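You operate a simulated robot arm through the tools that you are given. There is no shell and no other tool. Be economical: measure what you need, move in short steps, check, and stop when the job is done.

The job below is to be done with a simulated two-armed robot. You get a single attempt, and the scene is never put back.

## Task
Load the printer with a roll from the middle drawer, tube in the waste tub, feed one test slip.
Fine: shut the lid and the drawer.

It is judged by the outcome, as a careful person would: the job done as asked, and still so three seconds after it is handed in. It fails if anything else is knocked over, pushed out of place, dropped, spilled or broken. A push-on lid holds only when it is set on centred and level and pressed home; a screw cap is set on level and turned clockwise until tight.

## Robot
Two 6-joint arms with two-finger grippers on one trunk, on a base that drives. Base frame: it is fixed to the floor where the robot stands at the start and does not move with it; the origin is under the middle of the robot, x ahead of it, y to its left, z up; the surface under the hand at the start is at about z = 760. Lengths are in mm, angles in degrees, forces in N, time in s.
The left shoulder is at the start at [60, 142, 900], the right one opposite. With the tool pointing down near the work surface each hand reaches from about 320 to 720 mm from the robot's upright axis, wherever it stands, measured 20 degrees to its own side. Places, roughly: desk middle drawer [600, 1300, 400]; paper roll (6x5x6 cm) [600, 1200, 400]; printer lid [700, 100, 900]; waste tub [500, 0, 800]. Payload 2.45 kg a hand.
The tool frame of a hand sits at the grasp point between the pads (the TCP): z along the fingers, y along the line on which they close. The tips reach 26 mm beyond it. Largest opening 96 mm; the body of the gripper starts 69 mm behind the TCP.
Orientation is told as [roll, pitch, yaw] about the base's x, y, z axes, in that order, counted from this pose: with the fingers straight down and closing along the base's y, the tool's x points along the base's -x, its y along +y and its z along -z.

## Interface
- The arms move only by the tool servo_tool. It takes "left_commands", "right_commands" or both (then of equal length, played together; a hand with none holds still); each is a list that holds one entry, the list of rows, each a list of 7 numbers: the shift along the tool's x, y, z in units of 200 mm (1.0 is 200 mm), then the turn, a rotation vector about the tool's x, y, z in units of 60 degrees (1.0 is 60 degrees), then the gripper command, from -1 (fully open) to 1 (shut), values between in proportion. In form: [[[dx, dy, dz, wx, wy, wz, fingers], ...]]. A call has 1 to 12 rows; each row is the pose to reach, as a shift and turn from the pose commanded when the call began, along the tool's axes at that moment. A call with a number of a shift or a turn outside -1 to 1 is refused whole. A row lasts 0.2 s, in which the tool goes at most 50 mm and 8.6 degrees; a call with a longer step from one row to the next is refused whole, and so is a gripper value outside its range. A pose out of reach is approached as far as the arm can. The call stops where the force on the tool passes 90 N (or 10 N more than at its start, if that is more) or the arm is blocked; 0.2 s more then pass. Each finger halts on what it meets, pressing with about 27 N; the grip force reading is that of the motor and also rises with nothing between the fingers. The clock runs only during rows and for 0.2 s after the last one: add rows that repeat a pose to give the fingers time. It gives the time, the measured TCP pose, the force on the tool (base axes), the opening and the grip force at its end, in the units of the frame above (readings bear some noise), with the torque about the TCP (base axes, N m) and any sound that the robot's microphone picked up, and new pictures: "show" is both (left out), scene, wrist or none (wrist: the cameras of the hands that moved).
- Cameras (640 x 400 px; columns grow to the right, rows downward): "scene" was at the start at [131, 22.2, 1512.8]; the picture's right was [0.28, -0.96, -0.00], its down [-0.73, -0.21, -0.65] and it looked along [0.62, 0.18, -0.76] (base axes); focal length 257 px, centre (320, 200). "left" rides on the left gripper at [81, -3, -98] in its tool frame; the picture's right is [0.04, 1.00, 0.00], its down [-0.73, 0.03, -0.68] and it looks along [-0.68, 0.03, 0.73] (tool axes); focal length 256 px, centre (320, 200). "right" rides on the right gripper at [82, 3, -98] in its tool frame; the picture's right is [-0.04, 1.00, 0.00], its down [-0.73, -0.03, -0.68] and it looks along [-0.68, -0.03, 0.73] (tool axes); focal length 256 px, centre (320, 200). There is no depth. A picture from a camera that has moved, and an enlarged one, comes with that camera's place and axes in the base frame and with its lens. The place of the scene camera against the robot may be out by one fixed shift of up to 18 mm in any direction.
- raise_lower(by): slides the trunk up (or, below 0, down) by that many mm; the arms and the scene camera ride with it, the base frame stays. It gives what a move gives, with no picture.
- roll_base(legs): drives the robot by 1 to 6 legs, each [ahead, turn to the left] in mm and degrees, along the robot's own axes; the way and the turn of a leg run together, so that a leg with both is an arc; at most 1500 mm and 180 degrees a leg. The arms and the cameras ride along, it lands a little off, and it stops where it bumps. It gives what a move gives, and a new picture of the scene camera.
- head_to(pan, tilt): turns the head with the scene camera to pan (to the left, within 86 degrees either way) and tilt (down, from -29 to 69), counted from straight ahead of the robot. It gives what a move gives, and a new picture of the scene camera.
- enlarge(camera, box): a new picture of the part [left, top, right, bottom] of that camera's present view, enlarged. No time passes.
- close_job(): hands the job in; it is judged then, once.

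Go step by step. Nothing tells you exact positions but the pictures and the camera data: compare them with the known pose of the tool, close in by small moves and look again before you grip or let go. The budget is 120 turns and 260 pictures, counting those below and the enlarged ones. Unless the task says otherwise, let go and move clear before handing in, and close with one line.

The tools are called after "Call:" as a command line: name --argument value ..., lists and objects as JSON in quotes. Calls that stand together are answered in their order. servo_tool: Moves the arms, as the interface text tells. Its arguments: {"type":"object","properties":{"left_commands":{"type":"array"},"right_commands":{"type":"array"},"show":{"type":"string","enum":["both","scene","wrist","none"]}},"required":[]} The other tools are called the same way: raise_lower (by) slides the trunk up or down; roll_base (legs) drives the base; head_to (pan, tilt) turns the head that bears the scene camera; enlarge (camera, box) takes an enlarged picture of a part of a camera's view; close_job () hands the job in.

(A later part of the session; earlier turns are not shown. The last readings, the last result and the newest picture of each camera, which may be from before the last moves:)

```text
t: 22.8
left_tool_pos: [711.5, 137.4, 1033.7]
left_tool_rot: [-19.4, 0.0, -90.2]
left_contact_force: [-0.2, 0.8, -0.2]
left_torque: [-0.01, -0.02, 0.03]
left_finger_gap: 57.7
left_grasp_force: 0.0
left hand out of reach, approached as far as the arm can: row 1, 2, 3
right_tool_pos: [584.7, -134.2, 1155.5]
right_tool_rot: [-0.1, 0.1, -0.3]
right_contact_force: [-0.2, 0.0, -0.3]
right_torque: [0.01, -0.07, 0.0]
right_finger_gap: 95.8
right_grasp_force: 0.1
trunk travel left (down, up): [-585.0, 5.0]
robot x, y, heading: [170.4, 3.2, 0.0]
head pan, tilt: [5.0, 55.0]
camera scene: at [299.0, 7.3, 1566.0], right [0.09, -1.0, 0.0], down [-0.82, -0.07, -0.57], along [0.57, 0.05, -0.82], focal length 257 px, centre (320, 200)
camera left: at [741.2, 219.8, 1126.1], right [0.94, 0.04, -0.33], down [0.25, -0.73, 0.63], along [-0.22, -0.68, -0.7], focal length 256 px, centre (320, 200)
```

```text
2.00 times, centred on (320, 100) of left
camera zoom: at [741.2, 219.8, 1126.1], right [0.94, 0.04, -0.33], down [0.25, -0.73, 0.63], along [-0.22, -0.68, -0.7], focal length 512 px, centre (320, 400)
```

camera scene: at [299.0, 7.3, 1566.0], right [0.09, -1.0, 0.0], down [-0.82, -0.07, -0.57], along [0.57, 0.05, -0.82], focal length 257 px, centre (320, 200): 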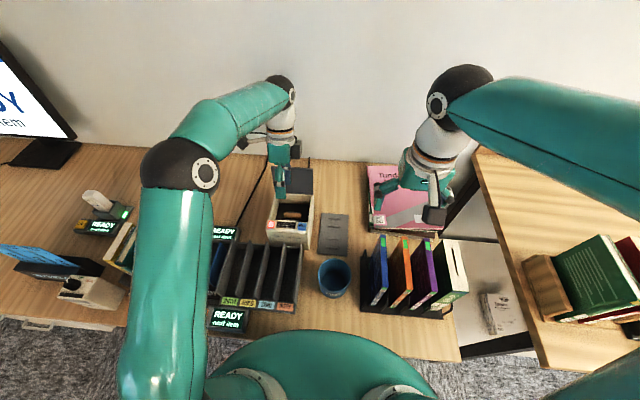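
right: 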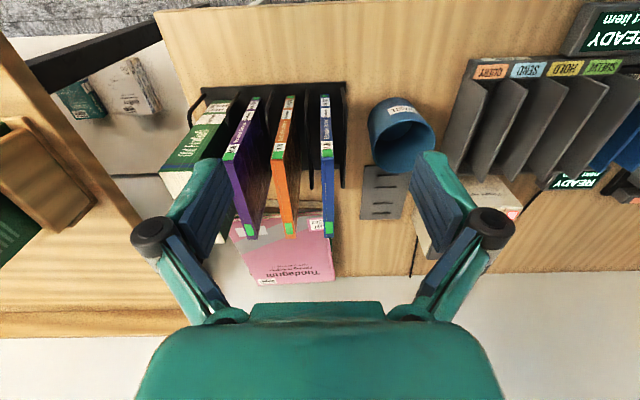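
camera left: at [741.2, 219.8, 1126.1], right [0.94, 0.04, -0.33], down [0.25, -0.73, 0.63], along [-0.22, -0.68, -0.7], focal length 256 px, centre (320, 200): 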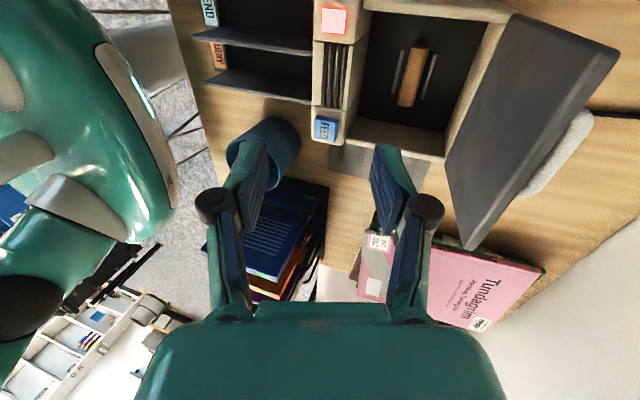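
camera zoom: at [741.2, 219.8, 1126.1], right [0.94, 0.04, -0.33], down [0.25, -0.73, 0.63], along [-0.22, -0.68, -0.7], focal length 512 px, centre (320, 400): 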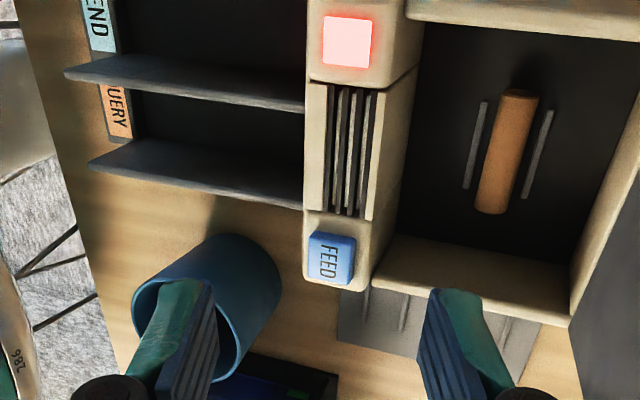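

Now I see the tube lying on the bay floor between two small rails, at about (742,139,830). I tilt the other way so the gripper body keeps away from the lid, and come down over it.

Call:
servo_tool --left_commands '[[[0.002, 0.05, 0.07, -0.1, 0, 0, -0.2], [0.004, 0.1, 0.15, -0.2, 0, 0, -0.1], [0.006, 0.16, 0.22, -0.3, 0, 0, 0], [0.008, 0.21, 0.29, -0.4, 0, 0, 0.06], [0.01, 0.26, 0.36, -0.5, 0, 0, 0.06], [0.013, 0.315, 0.437, -0.55, 0, 0, 0.06], [0.013, 0.315, 0.437, -0.55, 0, 0, 0.06]]]'

Call:
enlarge --camera "left" --box '[160, 20, 480, 220]'

Call:
enlarge --camera "scene" --box '[220, 130, 370, 240]'

```text
t: 24.4
left_tool_pos: [741.5, 139.1, 929.7]
left_tool_rot: [13.5, 0.0, -90.1]
left_contact_force: [-0.9, -0.1, 0.5]
left_torque: [0.0, -0.03, 0.0]
left_finger_gap: 44.9
left_grasp_force: 0.0
right_tool_pos: [585.9, -133.6, 1157.0]
right_tool_rot: [0.0, 0.1, -0.2]
right_contact_force: [0.2, -0.3, 1.0]
right_torque: [0.0, 0.01, 0.02]
right_finger_gap: 95.9
right_grasp_force: 0.0
trunk travel left (down, up): [-585.0, 5.0]
robot x, y, heading: [171.8, -1.3, 0.1]
head pan, tilt: [5.0, 55.0]
camera scene: at [299.0, 7.3, 1566.0], right [0.09, -1.0, 0.0], down [-0.82, -0.07, -0.57], along [0.57, 0.05, -0.82], focal length 257 px, centre (320, 200)
camera left: at [715.7, 222.9, 1023.9], right [0.97, 0.04, 0.23], down [-0.13, -0.73, 0.67], along [0.2, -0.68, -0.71], focal length 256 px, centre (320, 200)
```

scene: 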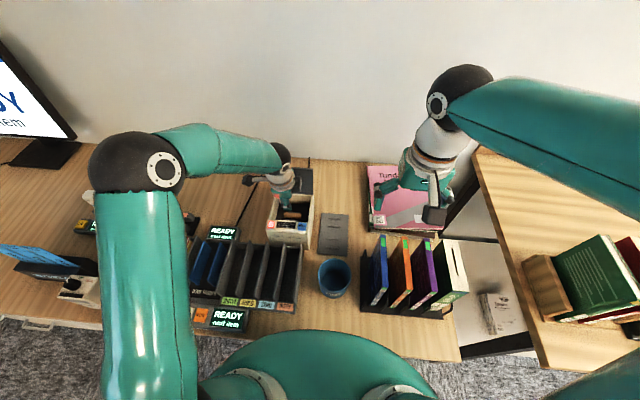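
left: 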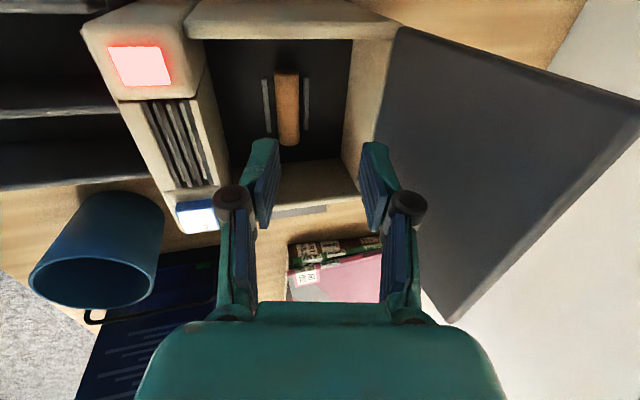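

```text
2.00 times, centred on (320, 120) of left
camera zoom: at [715.7, 222.9, 1023.9], right [0.97, 0.04, 0.23], down [-0.13, -0.73, 0.67], along [0.2, -0.68, -0.71], focal length 512 px, centre (320, 360)
```

zoom: 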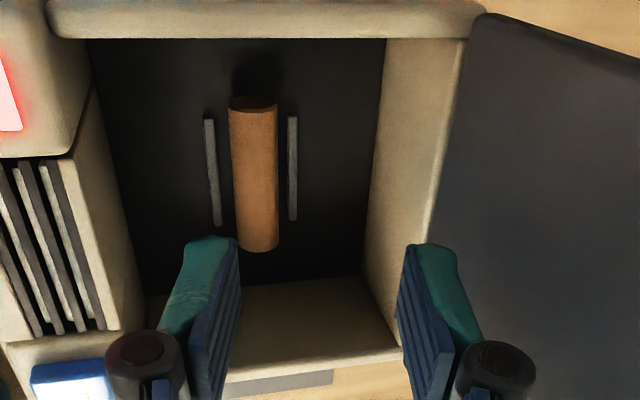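

```text
3.64 times, centred on (295, 185) of scene
camera zoom: at [299.0, 7.3, 1566.0], right [0.09, -1.0, 0.0], down [-0.82, -0.07, -0.57], along [0.57, 0.05, -0.82], focal length 934 px, centre (411, 254)
```

zoom: 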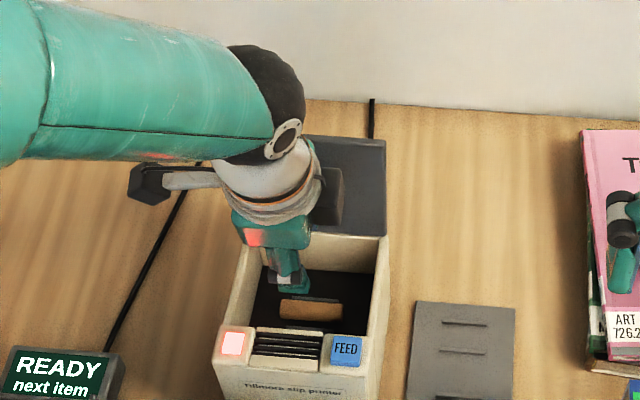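

Call:
servo_tool --left_commands '[[[0.003, -0.03, 0.1, 0, 0, 0, 0.06], [0.005, -0.06, 0.2, 0, 0, 0, 0.06], [0.005, -0.08, 0.3, 0, 0, 0, 0.06], [0.005, -0.092, 0.353, 0, 0, 0, 0.06], [0.005, -0.092, 0.353, 0, 0, 0, 0.06]]]' --show "wrist"

Call:
enlarge --camera "left" --box '[160, 40, 480, 240]'

```text
t: 25.6
left_tool_pos: [740.9, 142.3, 854.6]
left_tool_rot: [13.4, 0.0, -90.2]
left_contact_force: [0.3, -0.2, -0.9]
left_torque: [-0.06, 0.02, 0.0]
left_finger_gap: 45.2
left_grasp_force: 0.0
right_tool_pos: [586.2, -132.8, 1155.2]
right_tool_rot: [0.0, 0.1, -0.2]
right_contact_force: [-0.3, 0.9, -0.1]
right_torque: [0.0, -0.01, -0.02]
right_finger_gap: 95.8
right_grasp_force: 0.0
trunk travel left (down, up): [-585.0, 5.0]
robot x, y, heading: [170.5, -3.1, 0.4]
head pan, tilt: [5.0, 55.0]
camera left: at [715.0, 224.5, 949.9], right [0.97, 0.04, 0.23], down [-0.13, -0.73, 0.67], along [0.2, -0.68, -0.71], focal length 256 px, centre (320, 200)
```

left: 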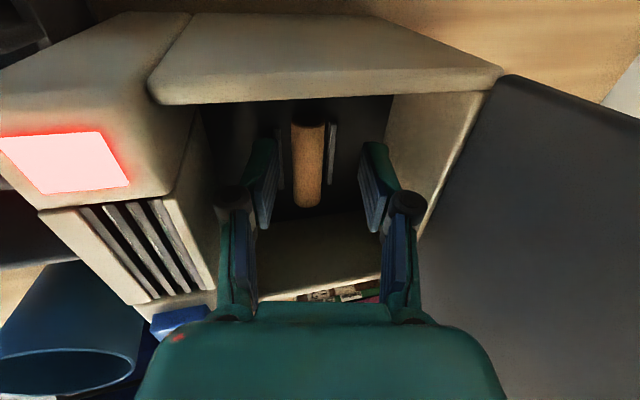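

```text
2.00 times, centred on (320, 140) of left
camera zoom: at [715.0, 224.5, 949.9], right [0.97, 0.04, 0.23], down [-0.13, -0.73, 0.67], along [0.2, -0.68, -0.71], focal length 512 px, centre (320, 320)
```

zoom: 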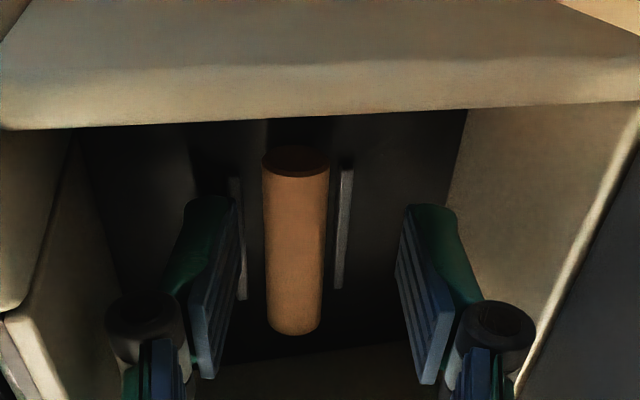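

Call:
servo_tool --left_commands '[[[0, -0.008, 0.035, 0, 0, 0, 0.06], [0, -0.008, 0.035, 0, 0, 0, 0.4], [0, -0.008, 0.035, 0, 0, 0, 0.7], [0, -0.008, 0.035, 0, 0, 0, 0.8], [0, -0.008, 0.035, 0, 0, 0, 0.8]]]' --show "wrist"

Call:
enlarge --camera "left" --box '[160, 40, 480, 240]'

```text
t: 26.8
left_tool_pos: [732.3, 141.4, 851.0]
left_tool_rot: [13.2, 0.2, -90.2]
left_contact_force: [-36.3, -2.2, 9.0]
left_torque: [-0.24, 1.09, -0.1]
left_finger_gap: 33.0
left_grasp_force: 17.2
right_tool_pos: [581.0, -133.4, 1157.2]
right_tool_rot: [0.0, -0.3, -0.2]
right_contact_force: [-1.3, -0.3, 0.7]
right_torque: [-0.02, 0.0, 0.0]
right_finger_gap: 95.9
right_grasp_force: 0.1
trunk travel left (down, up): [-585.0, 5.0]
robot x, y, heading: [170.4, -0.3, 0.1]
head pan, tilt: [5.0, 55.0]
camera left: at [708.1, 224.1, 944.4], right [0.97, 0.04, 0.23], down [-0.13, -0.74, 0.66], along [0.19, -0.68, -0.71], focal length 256 px, centre (320, 200)
```

left: 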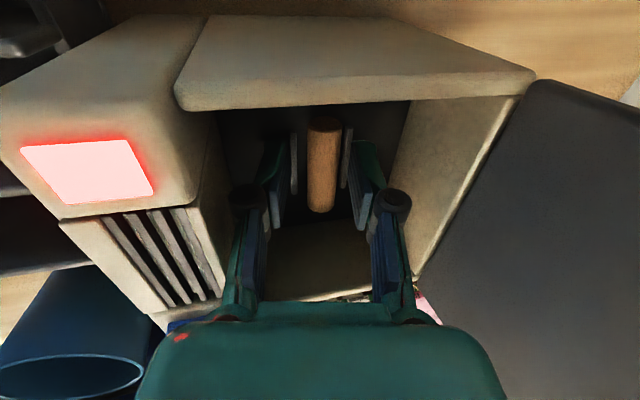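

```text
2.00 times, centred on (320, 140) of left
camera zoom: at [708.1, 224.1, 944.4], right [0.97, 0.04, 0.23], down [-0.13, -0.74, 0.66], along [0.19, -0.68, -0.71], focal length 512 px, centre (320, 320)
```

zoom: 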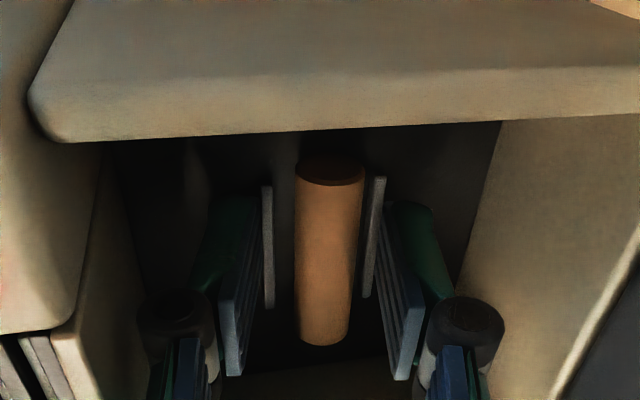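

The back finger caught on the rail, so I'll instead grip the tube at its ends (closing along y). I open, rise, untilt and then turn the hand.

Call:
servo_tool --left_commands '[[[0, 0, 0, 0, 0, 0, 0.1], [0, 0, 0, 0, 0, 0, 0.06], [0, 0.04, -0.16, 0, 0, 0, 0.06], [0, 0.08, -0.34, 0, 0, 0, 0], [0, 0.12, -0.5, 0.1, 0, 0, -0.2], [0, 0.14, -0.65, 0.225, 0, 0, -0.3], [0, 0.14, -0.65, 0.225, 0, 0, -0.3]]]' --show "wrist"

```text
t: 28.4
left_tool_pos: [739.9, 140.6, 981.8]
left_tool_rot: [-0.1, 0.0, -90.2]
left_contact_force: [0.0, -0.2, 0.3]
left_torque: [0.01, 0.01, 0.0]
left_finger_gap: 62.8
left_grasp_force: 0.2
right_tool_pos: [585.9, -132.4, 1155.4]
right_tool_rot: [0.0, 0.1, -0.2]
right_contact_force: [0.3, 0.6, 0.0]
right_torque: [-0.03, 0.0, -0.01]
right_finger_gap: 95.9
right_grasp_force: 0.1
trunk travel left (down, up): [-585.0, 5.0]
robot x, y, heading: [166.7, 0.7, 0.2]
head pan, tilt: [5.0, 55.0]
camera left: at [736.9, 223.0, 1080.1], right [1.0, 0.04, 0.0], down [0.03, -0.73, 0.68], along [0.02, -0.68, -0.73], focal length 256 px, centre (320, 200)
```

left: 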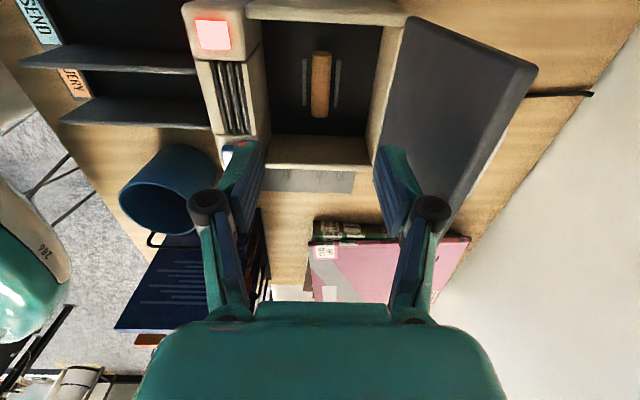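

Call:
servo_tool --left_commands '[[[0, 0, 0, 0, 0, -0.12, -0.3], [0, 0, 0, 0, 0, -0.25, -0.3], [0, 0, 0, 0, 0, -0.38, -0.3], [0, 0, 0, 0, 0, -0.5, -0.3], [0, 0, 0, 0, 0, -0.63, -0.3], [0, 0, 0, 0, 0, -0.75, -0.3]]]' --show "none"

Call:
servo_tool --left_commands '[[[0, 0, 0, 0, 0, -0.12, -0.3], [0, 0, 0, 0, 0, -0.25, -0.3], [0, 0, 0, 0, 0, -0.38, -0.3], [0, 0, 0, 0, 0, -0.5, -0.3], [0, 0, 0, 0, 0, -0.63, -0.3], [0, 0, 0, 0, 0, -0.75, -0.3], [0, 0, 0, 0, 0, -0.75, -0.3]]]' --show "both"

Call:
enlarge --camera "left" --box '[200, 40, 440, 190]'

Call:
enlarge --camera "scene" --box '[220, 130, 370, 240]'

```text
t: 29.8
left_tool_pos: [736.4, 141.6, 982.4]
left_tool_rot: [-0.1, 0.1, -45.0]
left_contact_force: [0.1, -0.3, -0.5]
left_torque: [0.0, 0.01, -0.04]
left_finger_gap: 62.5
left_grasp_force: 0.1
right_tool_pos: [586.6, -134.1, 1155.8]
right_tool_rot: [0.0, 0.0, -0.2]
right_contact_force: [-0.3, -0.2, -0.2]
right_torque: [-0.04, -0.02, 0.0]
right_finger_gap: 95.9
right_grasp_force: 0.1
trunk travel left (down, up): [-585.0, 5.0]
robot x, y, heading: [170.2, -0.5, -0.0]
head pan, tilt: [5.0, 55.0]
```

```text
t: 31.4
left_tool_pos: [736.9, 142.9, 983.1]
left_tool_rot: [0.0, -0.1, 0.0]
left_contact_force: [0.9, 0.2, 0.1]
left_torque: [0.02, -0.03, -0.02]
left_finger_gap: 62.3
left_grasp_force: 0.0
right_tool_pos: [586.1, -133.3, 1155.7]
right_tool_rot: [0.0, 0.0, -0.2]
right_contact_force: [-0.8, -0.2, -0.2]
right_torque: [0.02, 0.01, 0.02]
right_finger_gap: 96.0
right_grasp_force: 0.1
trunk travel left (down, up): [-585.0, 5.0]
robot x, y, heading: [170.9, -4.0, 0.0]
head pan, tilt: [5.0, 55.0]
camera scene: at [299.4, 7.3, 1565.9], right [0.09, -1.0, 0.0], down [-0.82, -0.07, -0.57], along [0.57, 0.05, -0.82], focal length 257 px, centre (320, 200)
camera left: at [656.3, 139.6, 1080.9], right [-0.04, 1.0, 0.0], down [0.73, 0.03, 0.68], along [0.68, 0.03, -0.73], focal length 256 px, centre (320, 200)
```

scene: 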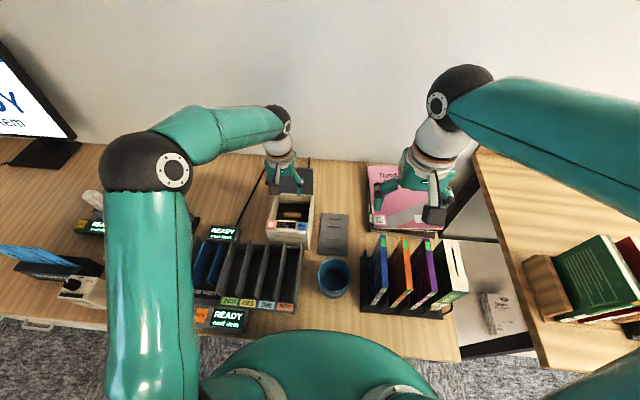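
left: 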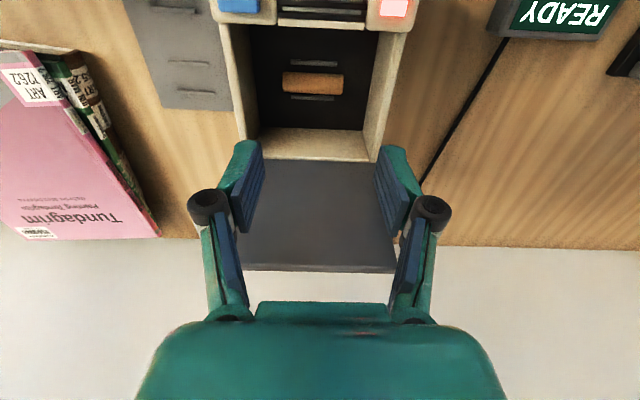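

```text
2.67 times, centred on (320, 115) of left
camera zoom: at [656.3, 139.6, 1080.9], right [-0.04, 1.0, 0.0], down [0.73, 0.03, 0.68], along [0.68, 0.03, -0.73], focal length 683 px, centre (320, 427)
```

zoom: 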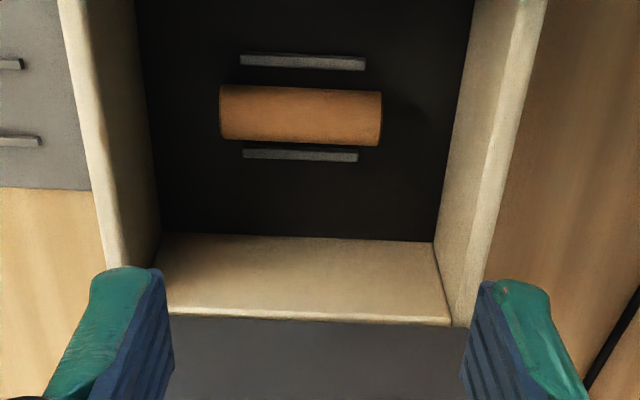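

```text
3.64 times, centred on (295, 185) of scene
camera zoom: at [299.4, 7.3, 1565.9], right [0.09, -1.0, 0.0], down [-0.82, -0.07, -0.57], along [0.57, 0.05, -0.82], focal length 934 px, centre (411, 254)
```

zoom: 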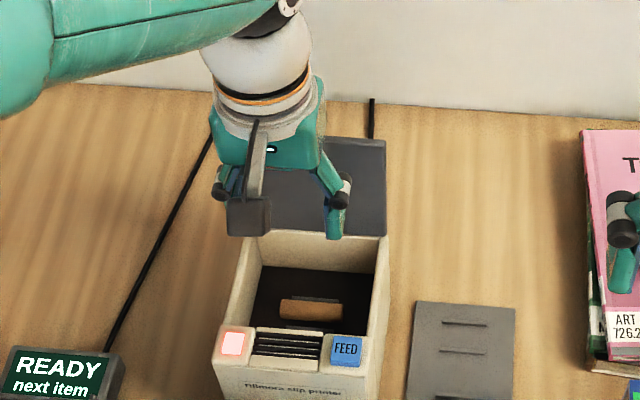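

The tube is 57 mm long, 19 thick, overhanging the rails by about 7 mm at each end, and the bay is too narrow to take it safely by both ends. I'll turn back and pinch the overhanging +y end across its diameter.

Call:
servo_tool --left_commands '[[[0, 0, 0, 0, 0, 0.12, 0], [0, 0, 0, 0, 0, 0.25, 0], [0, 0, 0, 0, 0, 0.38, 0], [0, 0, 0, 0, 0, 0.5, 0], [0, 0, 0, 0, 0, 0.63, 0], [0, 0, 0, 0, 0, 0.75, 0.06], [0, 0, 0, 0, 0, 0.75, 0.06]]]' --show "none"

Call:
servo_tool --left_commands '[[[0, 0, 0, 0, 0, 0.12, 0.06], [0, 0, 0, 0, 0, 0.25, 0.06], [0, 0, 0, 0, 0, 0.38, 0.06], [0, 0, 0, 0, 0, 0.5, 0.06], [0, 0, 0, 0, 0, 0.63, 0.06], [0, 0, 0, 0, 0, 0.75, 0.06], [0, 0, 0, 0, 0, 0.75, 0.06]]]' --show "none"

Call:
servo_tool --left_commands '[[[0.03, 0, 0.1, -0.1, 0, 0, 0.1], [0.09, 0, 0.2, -0.2, 0, 0, 0.1], [0.14, 0, 0.3, -0.225, 0, 0, 0.1], [0.15, 0, 0.4, -0.225, 0, 0, 0.1], [0.15, 0, 0.45, -0.225, 0, 0, 0.1], [0.15, 0, 0.45, -0.225, 0, 0, 0.1]]]' --show "wrist"

Call:
enlarge --camera "left" --box '[200, 40, 440, 190]'

```text
t: 33.0
left_tool_pos: [737.9, 140.2, 982.4]
left_tool_rot: [0.0, 0.1, -45.3]
left_contact_force: [0.3, 0.5, 0.6]
left_torque: [0.0, 0.02, -0.02]
left_finger_gap: 45.0
left_grasp_force: 0.1
right_tool_pos: [584.9, -133.7, 1156.6]
right_tool_rot: [0.0, 0.1, -0.2]
right_contact_force: [1.0, -0.5, 0.2]
right_torque: [0.01, -0.02, 0.03]
right_finger_gap: 96.1
right_grasp_force: 0.1
trunk travel left (down, up): [-585.0, 5.0]
robot x, y, heading: [170.3, -1.2, 0.1]
head pan, tilt: [5.0, 55.0]
```

```text
t: 34.5
left_tool_pos: [736.7, 141.9, 983.6]
left_tool_rot: [0.1, 0.0, -90.2]
left_contact_force: [1.0, -0.7, 0.2]
left_torque: [0.02, 0.02, 0.03]
left_finger_gap: 45.1
left_grasp_force: 0.2
right_tool_pos: [585.5, -133.1, 1155.7]
right_tool_rot: [0.1, 0.1, -0.3]
right_contact_force: [0.4, 0.0, 0.3]
right_torque: [0.0, -0.01, 0.01]
right_finger_gap: 96.0
right_grasp_force: 0.2
trunk travel left (down, up): [-585.0, 5.0]
robot x, y, heading: [168.3, 1.0, -0.0]
head pan, tilt: [5.0, 55.0]
```

```text
t: 36.0
left_tool_pos: [735.9, 171.2, 892.5]
left_tool_rot: [13.5, 0.0, -90.0]
left_contact_force: [-0.2, -0.8, 0.2]
left_torque: [0.0, 0.01, 0.02]
left_finger_gap: 43.4
left_grasp_force: 0.1
right_tool_pos: [585.9, -133.8, 1156.0]
right_tool_rot: [0.0, 0.1, -0.1]
right_contact_force: [0.1, -0.3, -0.4]
right_torque: [0.01, 0.01, -0.02]
right_finger_gap: 95.8
right_grasp_force: 0.1
trunk travel left (down, up): [-585.0, 5.0]
robot x, y, heading: [169.9, 0.8, -0.1]
head pan, tilt: [5.0, 55.0]
camera left: at [710.7, 253.5, 986.4], right [0.97, 0.04, 0.23], down [-0.13, -0.73, 0.67], along [0.2, -0.68, -0.71], focal length 256 px, centre (320, 200)
```

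left: 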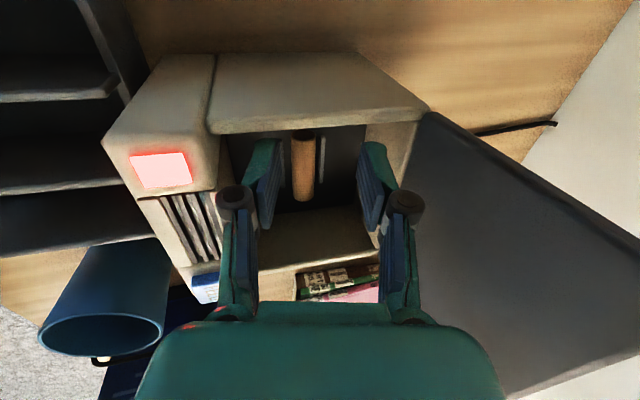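

```text
2.67 times, centred on (320, 115) of left
camera zoom: at [710.7, 253.5, 986.4], right [0.97, 0.04, 0.23], down [-0.13, -0.73, 0.67], along [0.2, -0.68, -0.71], focal length 683 px, centre (320, 427)
```

zoom: 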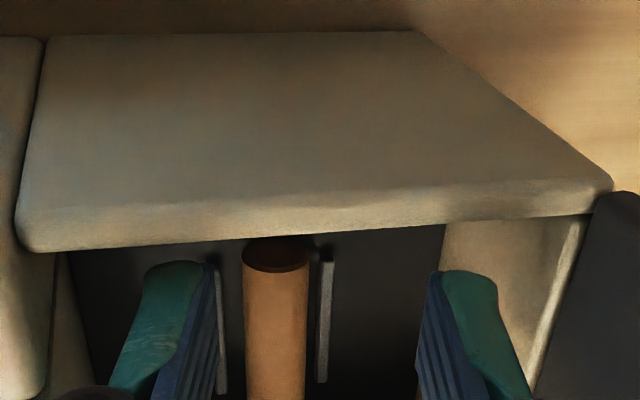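

Call:
servo_tool --left_commands '[[[0, -0.01, 0.08, 0, 0, 0, 0.25], [0, -0.02, 0.16, 0, 0, 0, 0.25], [0, -0.03, 0.209, 0, 0, 0, 0.25], [0, -0.03, 0.209, 0, 0, 0, 0.4], [0, -0.03, 0.209, 0, 0, 0, 0.7], [0, -0.03, 0.209, 0, 0, 0, 0.75], [0, -0.03, 0.209, 0, 0, 0, 0.75]]]' --show "wrist"

Call:
enlarge --camera "left" --box '[200, 90, 440, 240]'

```text
t: 37.5
left_tool_pos: [741.4, 171.9, 852.5]
left_tool_rot: [13.5, 0.1, -90.2]
left_contact_force: [-0.7, -0.2, 1.4]
left_torque: [-0.03, 0.03, -0.02]
left_finger_gap: 15.3
left_grasp_force: 26.9
right_tool_pos: [584.9, -133.4, 1156.3]
right_tool_rot: [0.0, 0.1, -0.2]
right_contact_force: [0.4, 0.4, -0.8]
right_torque: [-0.02, -0.01, 0.01]
right_finger_gap: 96.2
right_grasp_force: 0.0
trunk travel left (down, up): [-585.0, 5.0]
robot x, y, heading: [170.2, -0.5, 0.1]
head pan, tilt: [5.0, 55.0]
camera left: at [715.3, 254.4, 945.7], right [0.97, 0.04, 0.23], down [-0.13, -0.73, 0.67], along [0.2, -0.68, -0.71], focal length 256 px, centre (320, 200)
```

left: 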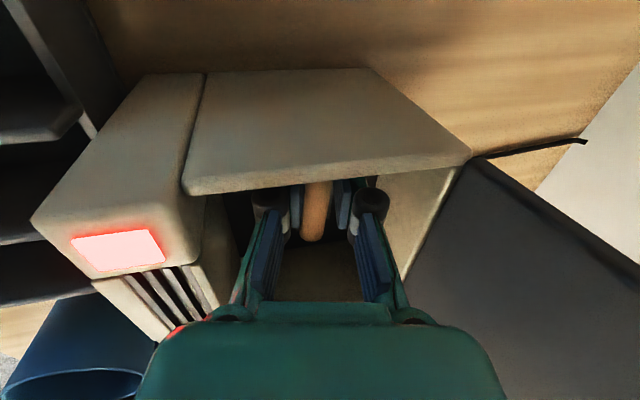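

```text
2.67 times, centred on (320, 165) of left
camera zoom: at [715.3, 254.4, 945.7], right [0.97, 0.04, 0.23], down [-0.13, -0.73, 0.67], along [0.2, -0.68, -0.71], focal length 683 px, centre (320, 293)
```

zoom: 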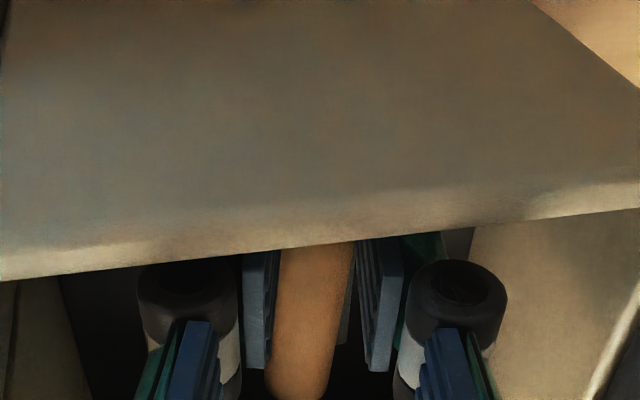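

Call:
servo_tool --left_commands '[[[0, 0, 0, 0, 0, 0, 1], [0, 0, 0, 0, 0, 0, 1], [0, 0.01, -0.05, 0, 0, 0, 1], [0, 0.03, -0.12, 0, 0, 0, 1], [0, 0.05, -0.22, 0, 0, 0, 1], [0, 0.08, -0.35, 0, 0, 0, 1], [0, 0.11, -0.48, 0, 0, 0, 1], [0, 0.13, -0.6, 0, 0, 0, 1]]]' --show "both"

```text
t: 39.4
left_tool_pos: [737.8, 173.0, 973.2]
left_tool_rot: [13.5, 0.0, -90.3]
left_contact_force: [-0.7, 0.0, 0.1]
left_torque: [0.01, 0.0, 0.0]
left_finger_gap: 15.0
left_grasp_force: 26.9
right_tool_pos: [584.3, -132.9, 1156.4]
right_tool_rot: [0.1, 0.0, -0.2]
right_contact_force: [-0.5, 0.4, -0.9]
right_torque: [0.0, -0.01, 0.0]
right_finger_gap: 96.1
right_grasp_force: 0.1
trunk travel left (down, up): [-585.0, 5.0]
robot x, y, heading: [171.9, -0.5, 0.2]
head pan, tilt: [5.0, 55.0]
camera scene: at [298.6, 7.3, 1566.0], right [0.09, -1.0, 0.0], down [-0.82, -0.07, -0.57], along [0.57, 0.05, -0.82], focal length 257 px, centre (320, 200)
camera left: at [712.5, 255.2, 1067.3], right [0.97, 0.04, 0.23], down [-0.13, -0.73, 0.67], along [0.2, -0.68, -0.71], focal length 256 px, centre (320, 200)
```

scene: 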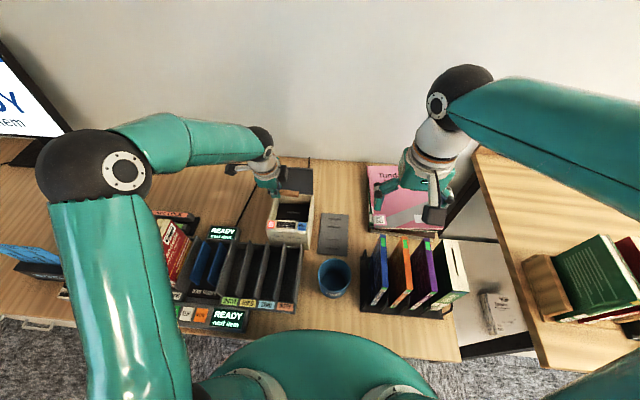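
left: 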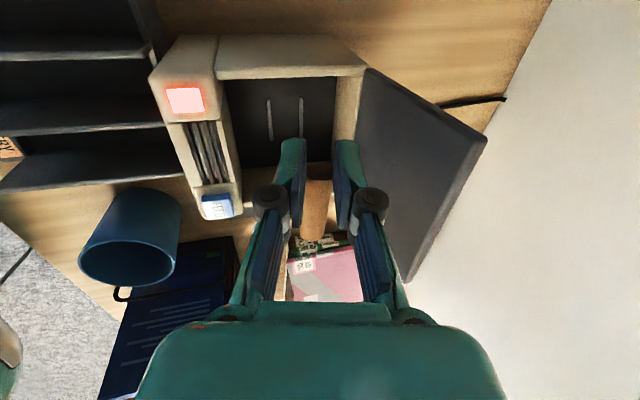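

The tube is in hand. The tub's rim centre is about (537,-10), z≈845; I carry the tube over it.

Call:
servo_tool --left_commands '[[[-0.09, -0.12, -0.02, 0, 0, 0, 1], [-0.19, -0.25, -0.04, 0, 0, 0, 1], [-0.28, -0.38, -0.06, 0, 0, 0, 1], [-0.37, -0.5, -0.08, 0, 0, 0, 1], [-0.47, -0.63, -0.1, 0, 0, 0, 1], [-0.56, -0.75, -0.12, 0, 0, 0, 1], [-0.65, -0.87, -0.14, 0, 0, 0, 1], [-0.745, -0.994, -0.16, 0, 0, 0, 1], [-0.745, -0.994, -0.16, 0, 0, 0, 1]]]' --show "both"

Call:
enlarge --camera "scene" --box '[250, 200, 400, 310]'

```text
t: 41.4
left_tool_pos: [537.3, 24.9, 958.5]
left_tool_rot: [13.5, 0.0, -90.2]
left_contact_force: [0.1, 0.3, -0.7]
left_torque: [0.02, 0.03, 0.0]
left_finger_gap: 15.2
left_grasp_force: 27.1
right_tool_pos: [585.8, -133.4, 1155.7]
right_tool_rot: [0.0, 0.0, -0.1]
right_contact_force: [0.3, 0.3, 0.0]
right_torque: [-0.01, 0.05, 0.03]
right_finger_gap: 96.0
right_grasp_force: 0.1
trunk travel left (down, up): [-585.0, 5.0]
robot x, y, heading: [170.9, 0.2, -0.1]
head pan, tilt: [5.0, 55.0]
camera scene: at [299.6, 7.7, 1565.9], right [0.09, -1.0, 0.0], down [-0.82, -0.07, -0.57], along [0.57, 0.05, -0.82], focal length 257 px, centre (320, 200)
camera left: at [512.2, 107.1, 1052.9], right [0.97, 0.04, 0.23], down [-0.13, -0.73, 0.67], along [0.2, -0.68, -0.71], focal length 256 px, centre (320, 200)
```

scene: 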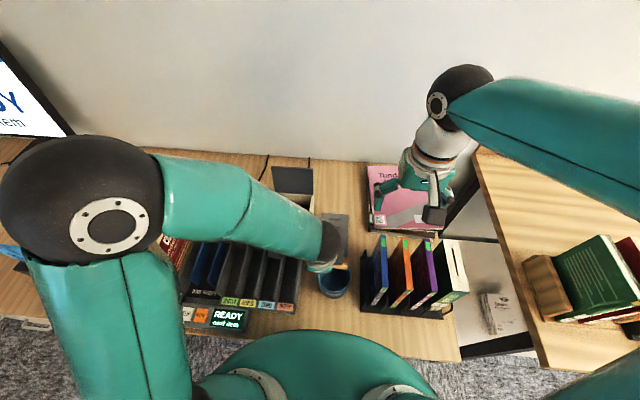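
left: 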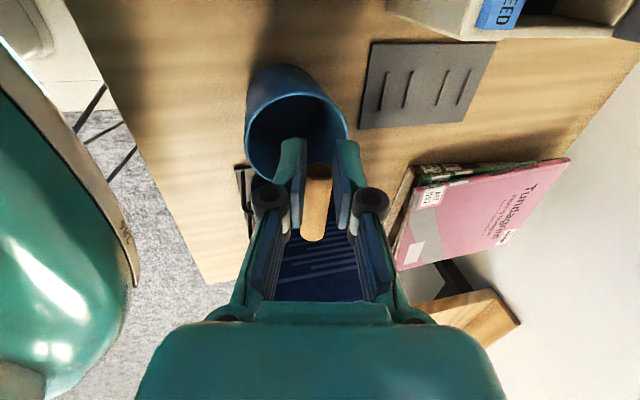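

```text
3.64 times, centred on (325, 255) of scene
camera zoom: at [299.6, 7.7, 1565.9], right [0.09, -1.0, 0.0], down [-0.82, -0.07, -0.57], along [0.57, 0.05, -0.82], focal length 934 px, centre (302, 0)
```

zoom: 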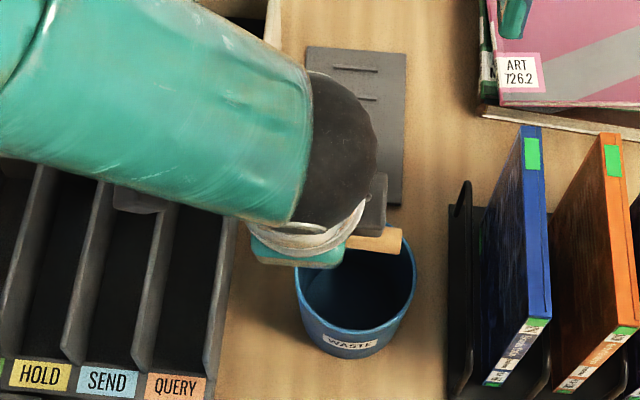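

Call:
servo_tool --left_commands '[[[-0.01, -0.02, 0.11, 0, 0, 0, 1], [-0.0175, -0.045, 0.23, 0, 0, 0, 1], [-0.0175, -0.067, 0.344, 0, 0, 0, 1], [-0.0175, -0.067, 0.344, 0, 0, 0, 1]]]' --show "both"

Call:
enlarge --camera "left" --box '[200, 60, 440, 260]'

Call:
enlarge --camera "scene" --box '[250, 200, 400, 310]'

```text
t: 42.4
left_tool_pos: [540.2, 20.4, 888.0]
left_tool_rot: [13.5, 0.1, -90.1]
left_contact_force: [0.6, -1.1, 0.1]
left_torque: [0.01, 0.01, 0.02]
left_finger_gap: 15.0
left_grasp_force: 26.9
right_tool_pos: [586.1, -133.4, 1156.2]
right_tool_rot: [0.0, 0.1, -0.3]
right_contact_force: [0.6, -0.6, -0.2]
right_torque: [0.01, -0.03, 0.0]
right_finger_gap: 95.9
right_grasp_force: 0.1
trunk travel left (down, up): [-585.0, 5.0]
robot x, y, heading: [169.2, -2.2, -0.1]
head pan, tilt: [5.0, 55.0]
camera scene: at [298.8, 7.3, 1566.0], right [0.09, -1.0, 0.0], down [-0.82, -0.07, -0.57], along [0.57, 0.05, -0.82], focal length 257 px, centre (320, 200)
camera left: at [514.1, 102.9, 982.9], right [0.97, 0.04, 0.23], down [-0.13, -0.73, 0.67], along [0.2, -0.68, -0.71], focal length 256 px, centre (320, 200)
```

scene: 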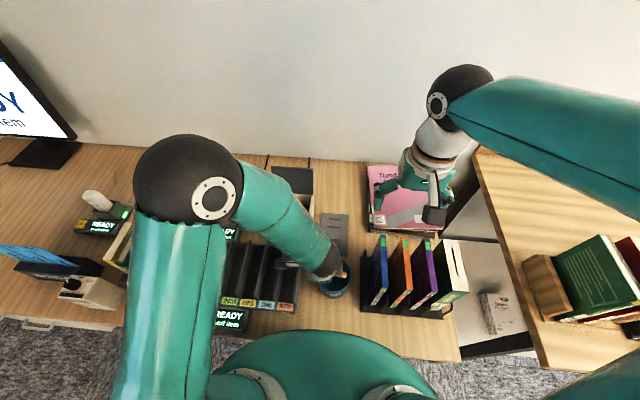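
left: 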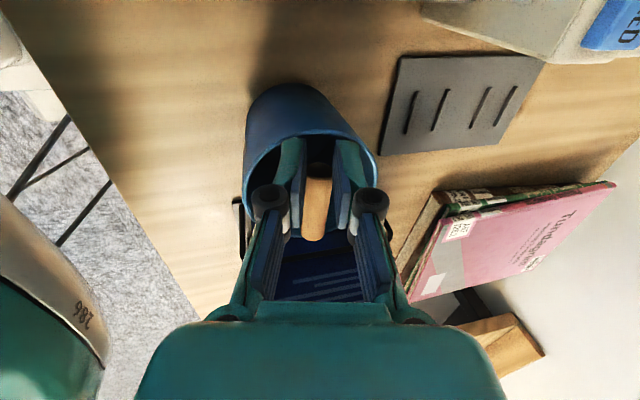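

```text
2.00 times, centred on (320, 160) of left
camera zoom: at [514.1, 102.9, 982.9], right [0.97, 0.04, 0.23], down [-0.13, -0.73, 0.67], along [0.2, -0.68, -0.71], focal length 512 px, centre (320, 280)
```

zoom: 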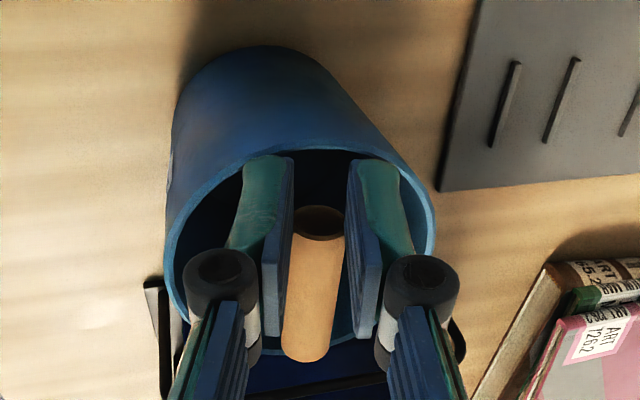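

```text
3.64 times, centred on (325, 255) of scene
camera zoom: at [298.8, 7.3, 1566.0], right [0.09, -1.0, 0.0], down [-0.82, -0.07, -0.57], along [0.57, 0.05, -0.82], focal length 934 px, centre (302, 0)
```

zoom: 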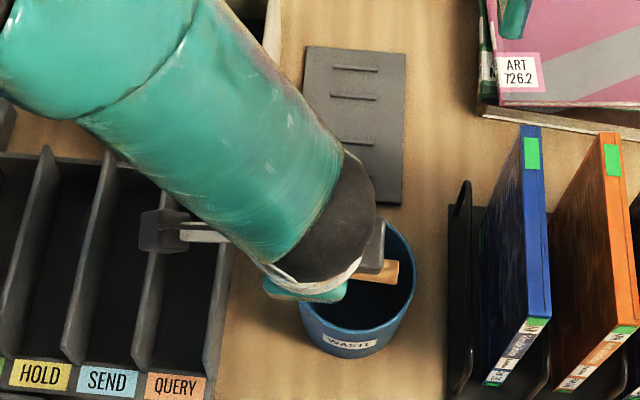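

Call:
servo_tool --left_commands '[[[0, 0, 0, 0, 0, 0, 0.3], [0, 0, 0, 0, 0, 0, 0], [0, 0, 0, 0, 0, 0, 0], [0, 0, -0.1, 0, 0, 0, 0], [0, 0, -0.25, 0, 0, 0, 0], [0, 0, -0.45, 0, 0, 0, 0], [0, 0, -0.45, 0, 0, 0, 0]]]' --show "wrist"

Call:
enlarge --camera "left" --box '[200, 20, 440, 180]'

```text
t: 44.0
left_tool_pos: [519.6, 19.7, 977.7]
left_tool_rot: [13.5, 0.0, -90.2]
left_contact_force: [0.8, 0.5, -0.3]
left_torque: [0.01, 0.02, 0.02]
left_finger_gap: 47.8
left_grasp_force: 0.0
right_tool_pos: [587.7, -133.2, 1154.7]
right_tool_rot: [0.0, 0.0, -0.3]
right_contact_force: [0.1, 0.4, 0.5]
right_torque: [-0.03, -0.01, -0.01]
right_finger_gap: 96.0
right_grasp_force: 0.0
trunk travel left (down, up): [-585.0, 5.0]
robot x, y, heading: [172.4, -2.4, 0.1]
head pan, tilt: [5.0, 55.0]
camera left: at [494.4, 101.5, 1071.1], right [0.97, 0.04, 0.23], down [-0.13, -0.73, 0.67], along [0.19, -0.68, -0.71], focal length 256 px, centre (320, 200)
```

left: 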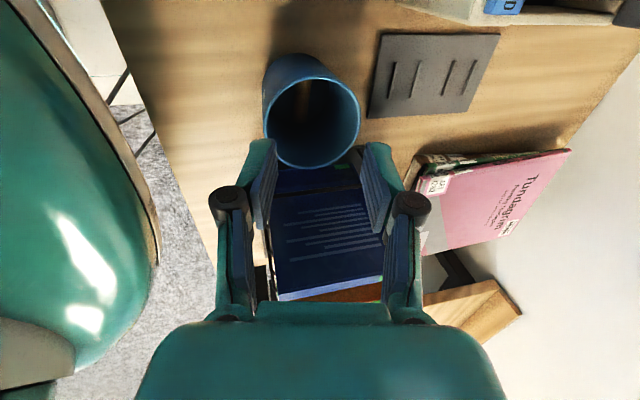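

```text
2.50 times, centred on (320, 100) of left
camera zoom: at [494.4, 101.5, 1071.1], right [0.97, 0.04, 0.23], down [-0.13, -0.73, 0.67], along [0.19, -0.68, -0.71], focal length 640 px, centre (320, 450)
```

zoom: 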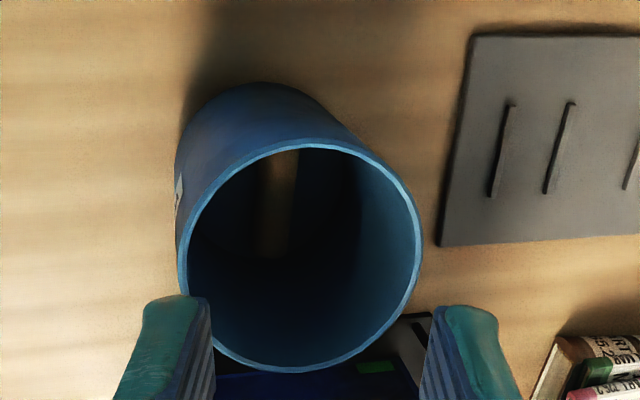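

The tube lies in the tub. I draw the left arm back up and then drive toward the drawers.

Call:
servo_tool --left_commands '[[[0.1, 0.05, -0.1, 0, 0, 0, 0], [0.25, 0.1, -0.2, 0, 0, 0, 0], [0.4, 0.17, -0.33, 0.05, 0, 0, 0], [0.55, 0.24, -0.46, 0.1, 0, 0, 0], [0.7, 0.3, -0.6, 0.15, 0, 0, 0], [0.85, 0.36, -0.72, 0.2, 0, 0, 0], [0.9, 0.386, -0.755, 0.225, 0, 0, 0]]]' --show "none"

Call:
roll_base --legs '[[-420, 0], [0, 90], [1200, 0], [0, -90]]'

Call:
head_to --pan 0 --tilt 45

```text
t: 45.5
left_tool_pos: [560.7, 198.0, 1140.1]
left_tool_rot: [-0.1, 0.1, -90.1]
left_contact_force: [0.3, 0.5, -0.2]
left_torque: [-0.01, -0.02, 0.0]
left_finger_gap: 48.0
left_grasp_force: 0.0
right_tool_pos: [586.1, -133.8, 1155.5]
right_tool_rot: [0.0, 0.1, -0.2]
right_contact_force: [-0.1, 0.3, 0.4]
right_torque: [0.0, -0.03, -0.01]
right_finger_gap: 96.0
right_grasp_force: 0.0
trunk travel left (down, up): [-585.0, 5.0]
robot x, y, heading: [169.6, 2.3, 0.1]
head pan, tilt: [5.0, 55.0]
```

```text
t: 51.7
left_tool_pos: [-368.2, 430.8, 1138.6]
left_tool_rot: [-0.2, -0.1, -12.1]
left_contact_force: [-0.2, 0.0, -0.4]
left_torque: [-0.02, -0.07, 0.01]
left_finger_gap: 48.0
left_grasp_force: 0.1
right_tool_pos: [-39.2, 384.8, 1155.8]
right_tool_rot: [-0.2, 0.1, 77.7]
right_contact_force: [-0.5, 0.9, 0.5]
right_torque: [-0.01, -0.08, -0.01]
right_finger_gap: 95.7
right_grasp_force: 0.1
trunk travel left (down, up): [-585.0, 5.0]
robot x, y, heading: [-204.4, -8.6, 79.9]
head pan, tilt: [5.0, 55.0]
stopped in leg 2: the robot was blocked; the commanded pose is now the measured one
camera scene: at [-196.3, 128.3, 1565.8], right [1.0, -0.09, 0.0], down [-0.07, -0.82, -0.57], along [0.05, 0.57, -0.82], focal length 257 px, centre (320, 200)
```

scene: 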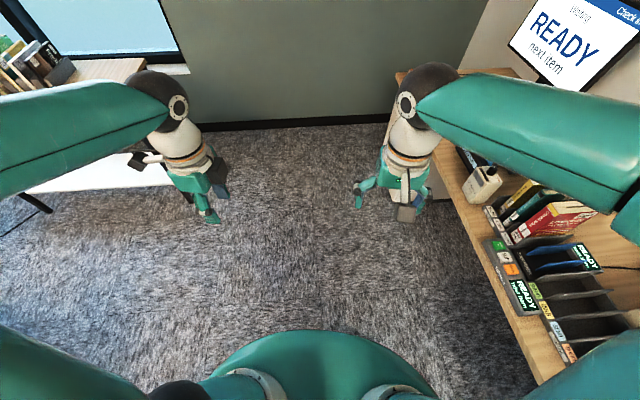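

```text
t: 52.4
left_tool_pos: [-365.6, 428.3, 1140.4]
left_tool_rot: [-0.1, 0.1, -12.2]
left_contact_force: [0.9, 0.2, -0.1]
left_torque: [0.01, 0.06, -0.02]
left_finger_gap: 47.9
left_grasp_force: 0.1
right_tool_pos: [-36.9, 384.6, 1157.4]
right_tool_rot: [-0.1, 0.1, 77.7]
right_contact_force: [-0.3, -0.1, -0.1]
right_torque: [-0.01, -0.01, 0.06]
right_finger_gap: 95.9
right_grasp_force: 0.1
trunk travel left (down, up): [-585.0, 5.0]
robot x, y, heading: [-206.3, -5.1, 79.6]
head pan, tilt: [0.0, 45.0]
camera scene: at [-184.5, 134.3, 1579.4], right [0.98, -0.18, 0.0], down [-0.13, -0.7, -0.71], along [0.13, 0.7, -0.71], focal length 257 px, centre (320, 200)
```

scene: 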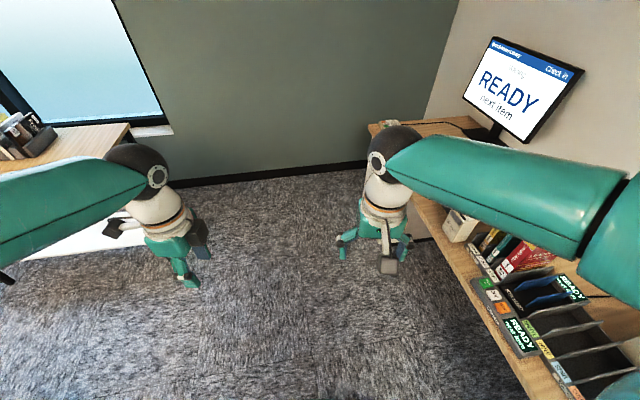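

The turn was stopped at 80° by something. I look to both sides to see what.

Call:
head_to --pan 80 --tilt 40

Call:
head_to --pan -80 --tilt 45

```text
t: 54.0
left_tool_pos: [-367.4, 428.3, 1140.2]
left_tool_rot: [-0.1, 0.0, -12.1]
left_contact_force: [0.1, 0.1, -0.1]
left_torque: [0.01, 0.03, 0.01]
left_finger_gap: 48.1
left_grasp_force: 0.1
right_tool_pos: [-35.5, 384.2, 1156.7]
right_tool_rot: [0.0, 0.1, 77.8]
right_contact_force: [0.6, -0.1, -0.1]
right_torque: [0.01, 0.02, -0.04]
right_finger_gap: 95.7
right_grasp_force: 0.0
trunk travel left (down, up): [-585.0, 5.0]
robot x, y, heading: [-206.8, -4.5, 79.3]
head pan, tilt: [80.0, 40.0]
camera scene: at [-278.9, 84.2, 1586.7], right [0.35, 0.94, 0.0], down [0.6, -0.22, -0.77], along [-0.72, 0.27, -0.64], focal length 257 px, centre (320, 200)
```

scene: 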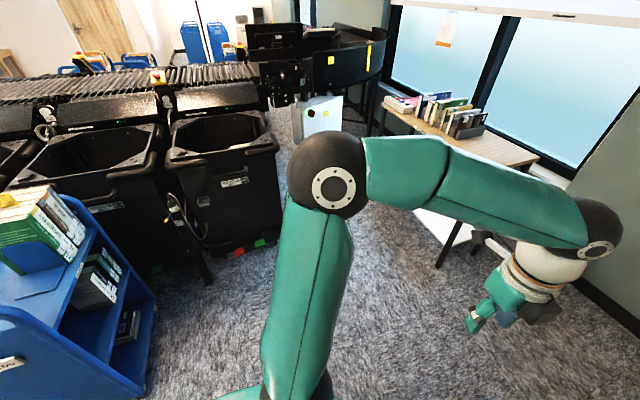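

```text
t: 56.4
left_tool_pos: [-366.7, 428.5, 1141.3]
left_tool_rot: [-0.1, 0.0, -12.1]
left_contact_force: [-0.6, 0.3, 0.5]
left_torque: [0.0, -0.02, -0.02]
left_finger_gap: 48.1
left_grasp_force: 0.1
right_tool_pos: [-36.2, 384.3, 1156.3]
right_tool_rot: [0.0, 0.1, 77.8]
right_contact_force: [0.2, 0.1, -0.2]
right_torque: [-0.03, 0.0, 0.0]
right_finger_gap: 96.1
right_grasp_force: 0.0
trunk travel left (down, up): [-585.0, 5.0]
robot x, y, heading: [-206.2, -5.1, 79.5]
head pan, tilt: [-80.0, 45.0]
camera scene: at [-117.9, 54.2, 1579.4], right [0.0, -1.0, 0.0], down [-0.71, 0.0, -0.71], along [0.71, 0.0, -0.71], focal length 257 px, centre (320, 200)
```

scene: 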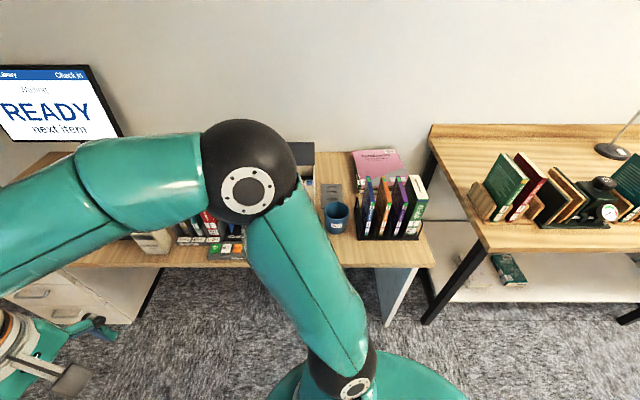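

Call:
roll_base --legs '[[150, 0], [0, 10]]'

```text
t: 58.6
left_tool_pos: [-411.3, 543.5, 1141.9]
left_tool_rot: [0.0, 0.0, -2.3]
left_contact_force: [-0.2, -0.9, 0.9]
left_torque: [0.02, 0.0, -0.01]
left_finger_gap: 48.0
left_grasp_force: 0.0
right_tool_pos: [-77.9, 555.7, 1157.0]
right_tool_rot: [0.0, 0.1, 87.7]
right_contact_force: [-0.2, 0.5, -0.1]
right_torque: [0.02, -0.04, -0.03]
right_finger_gap: 96.0
right_grasp_force: 0.0
trunk travel left (down, up): [-585.0, 5.0]
robot x, y, heading: [-171.8, 142.2, 89.7]
head pan, tilt: [-80.0, 45.0]
camera scene: at [-96.2, 217.9, 1579.5], right [0.17, -0.99, 0.0], down [-0.7, -0.12, -0.71], along [0.7, 0.12, -0.71], focal length 257 px, centre (320, 200)
```

scene: 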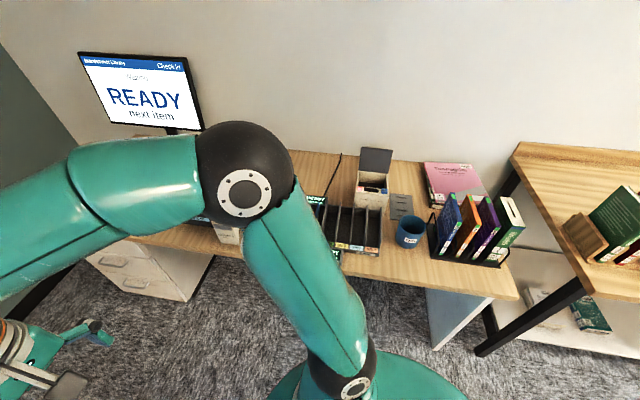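

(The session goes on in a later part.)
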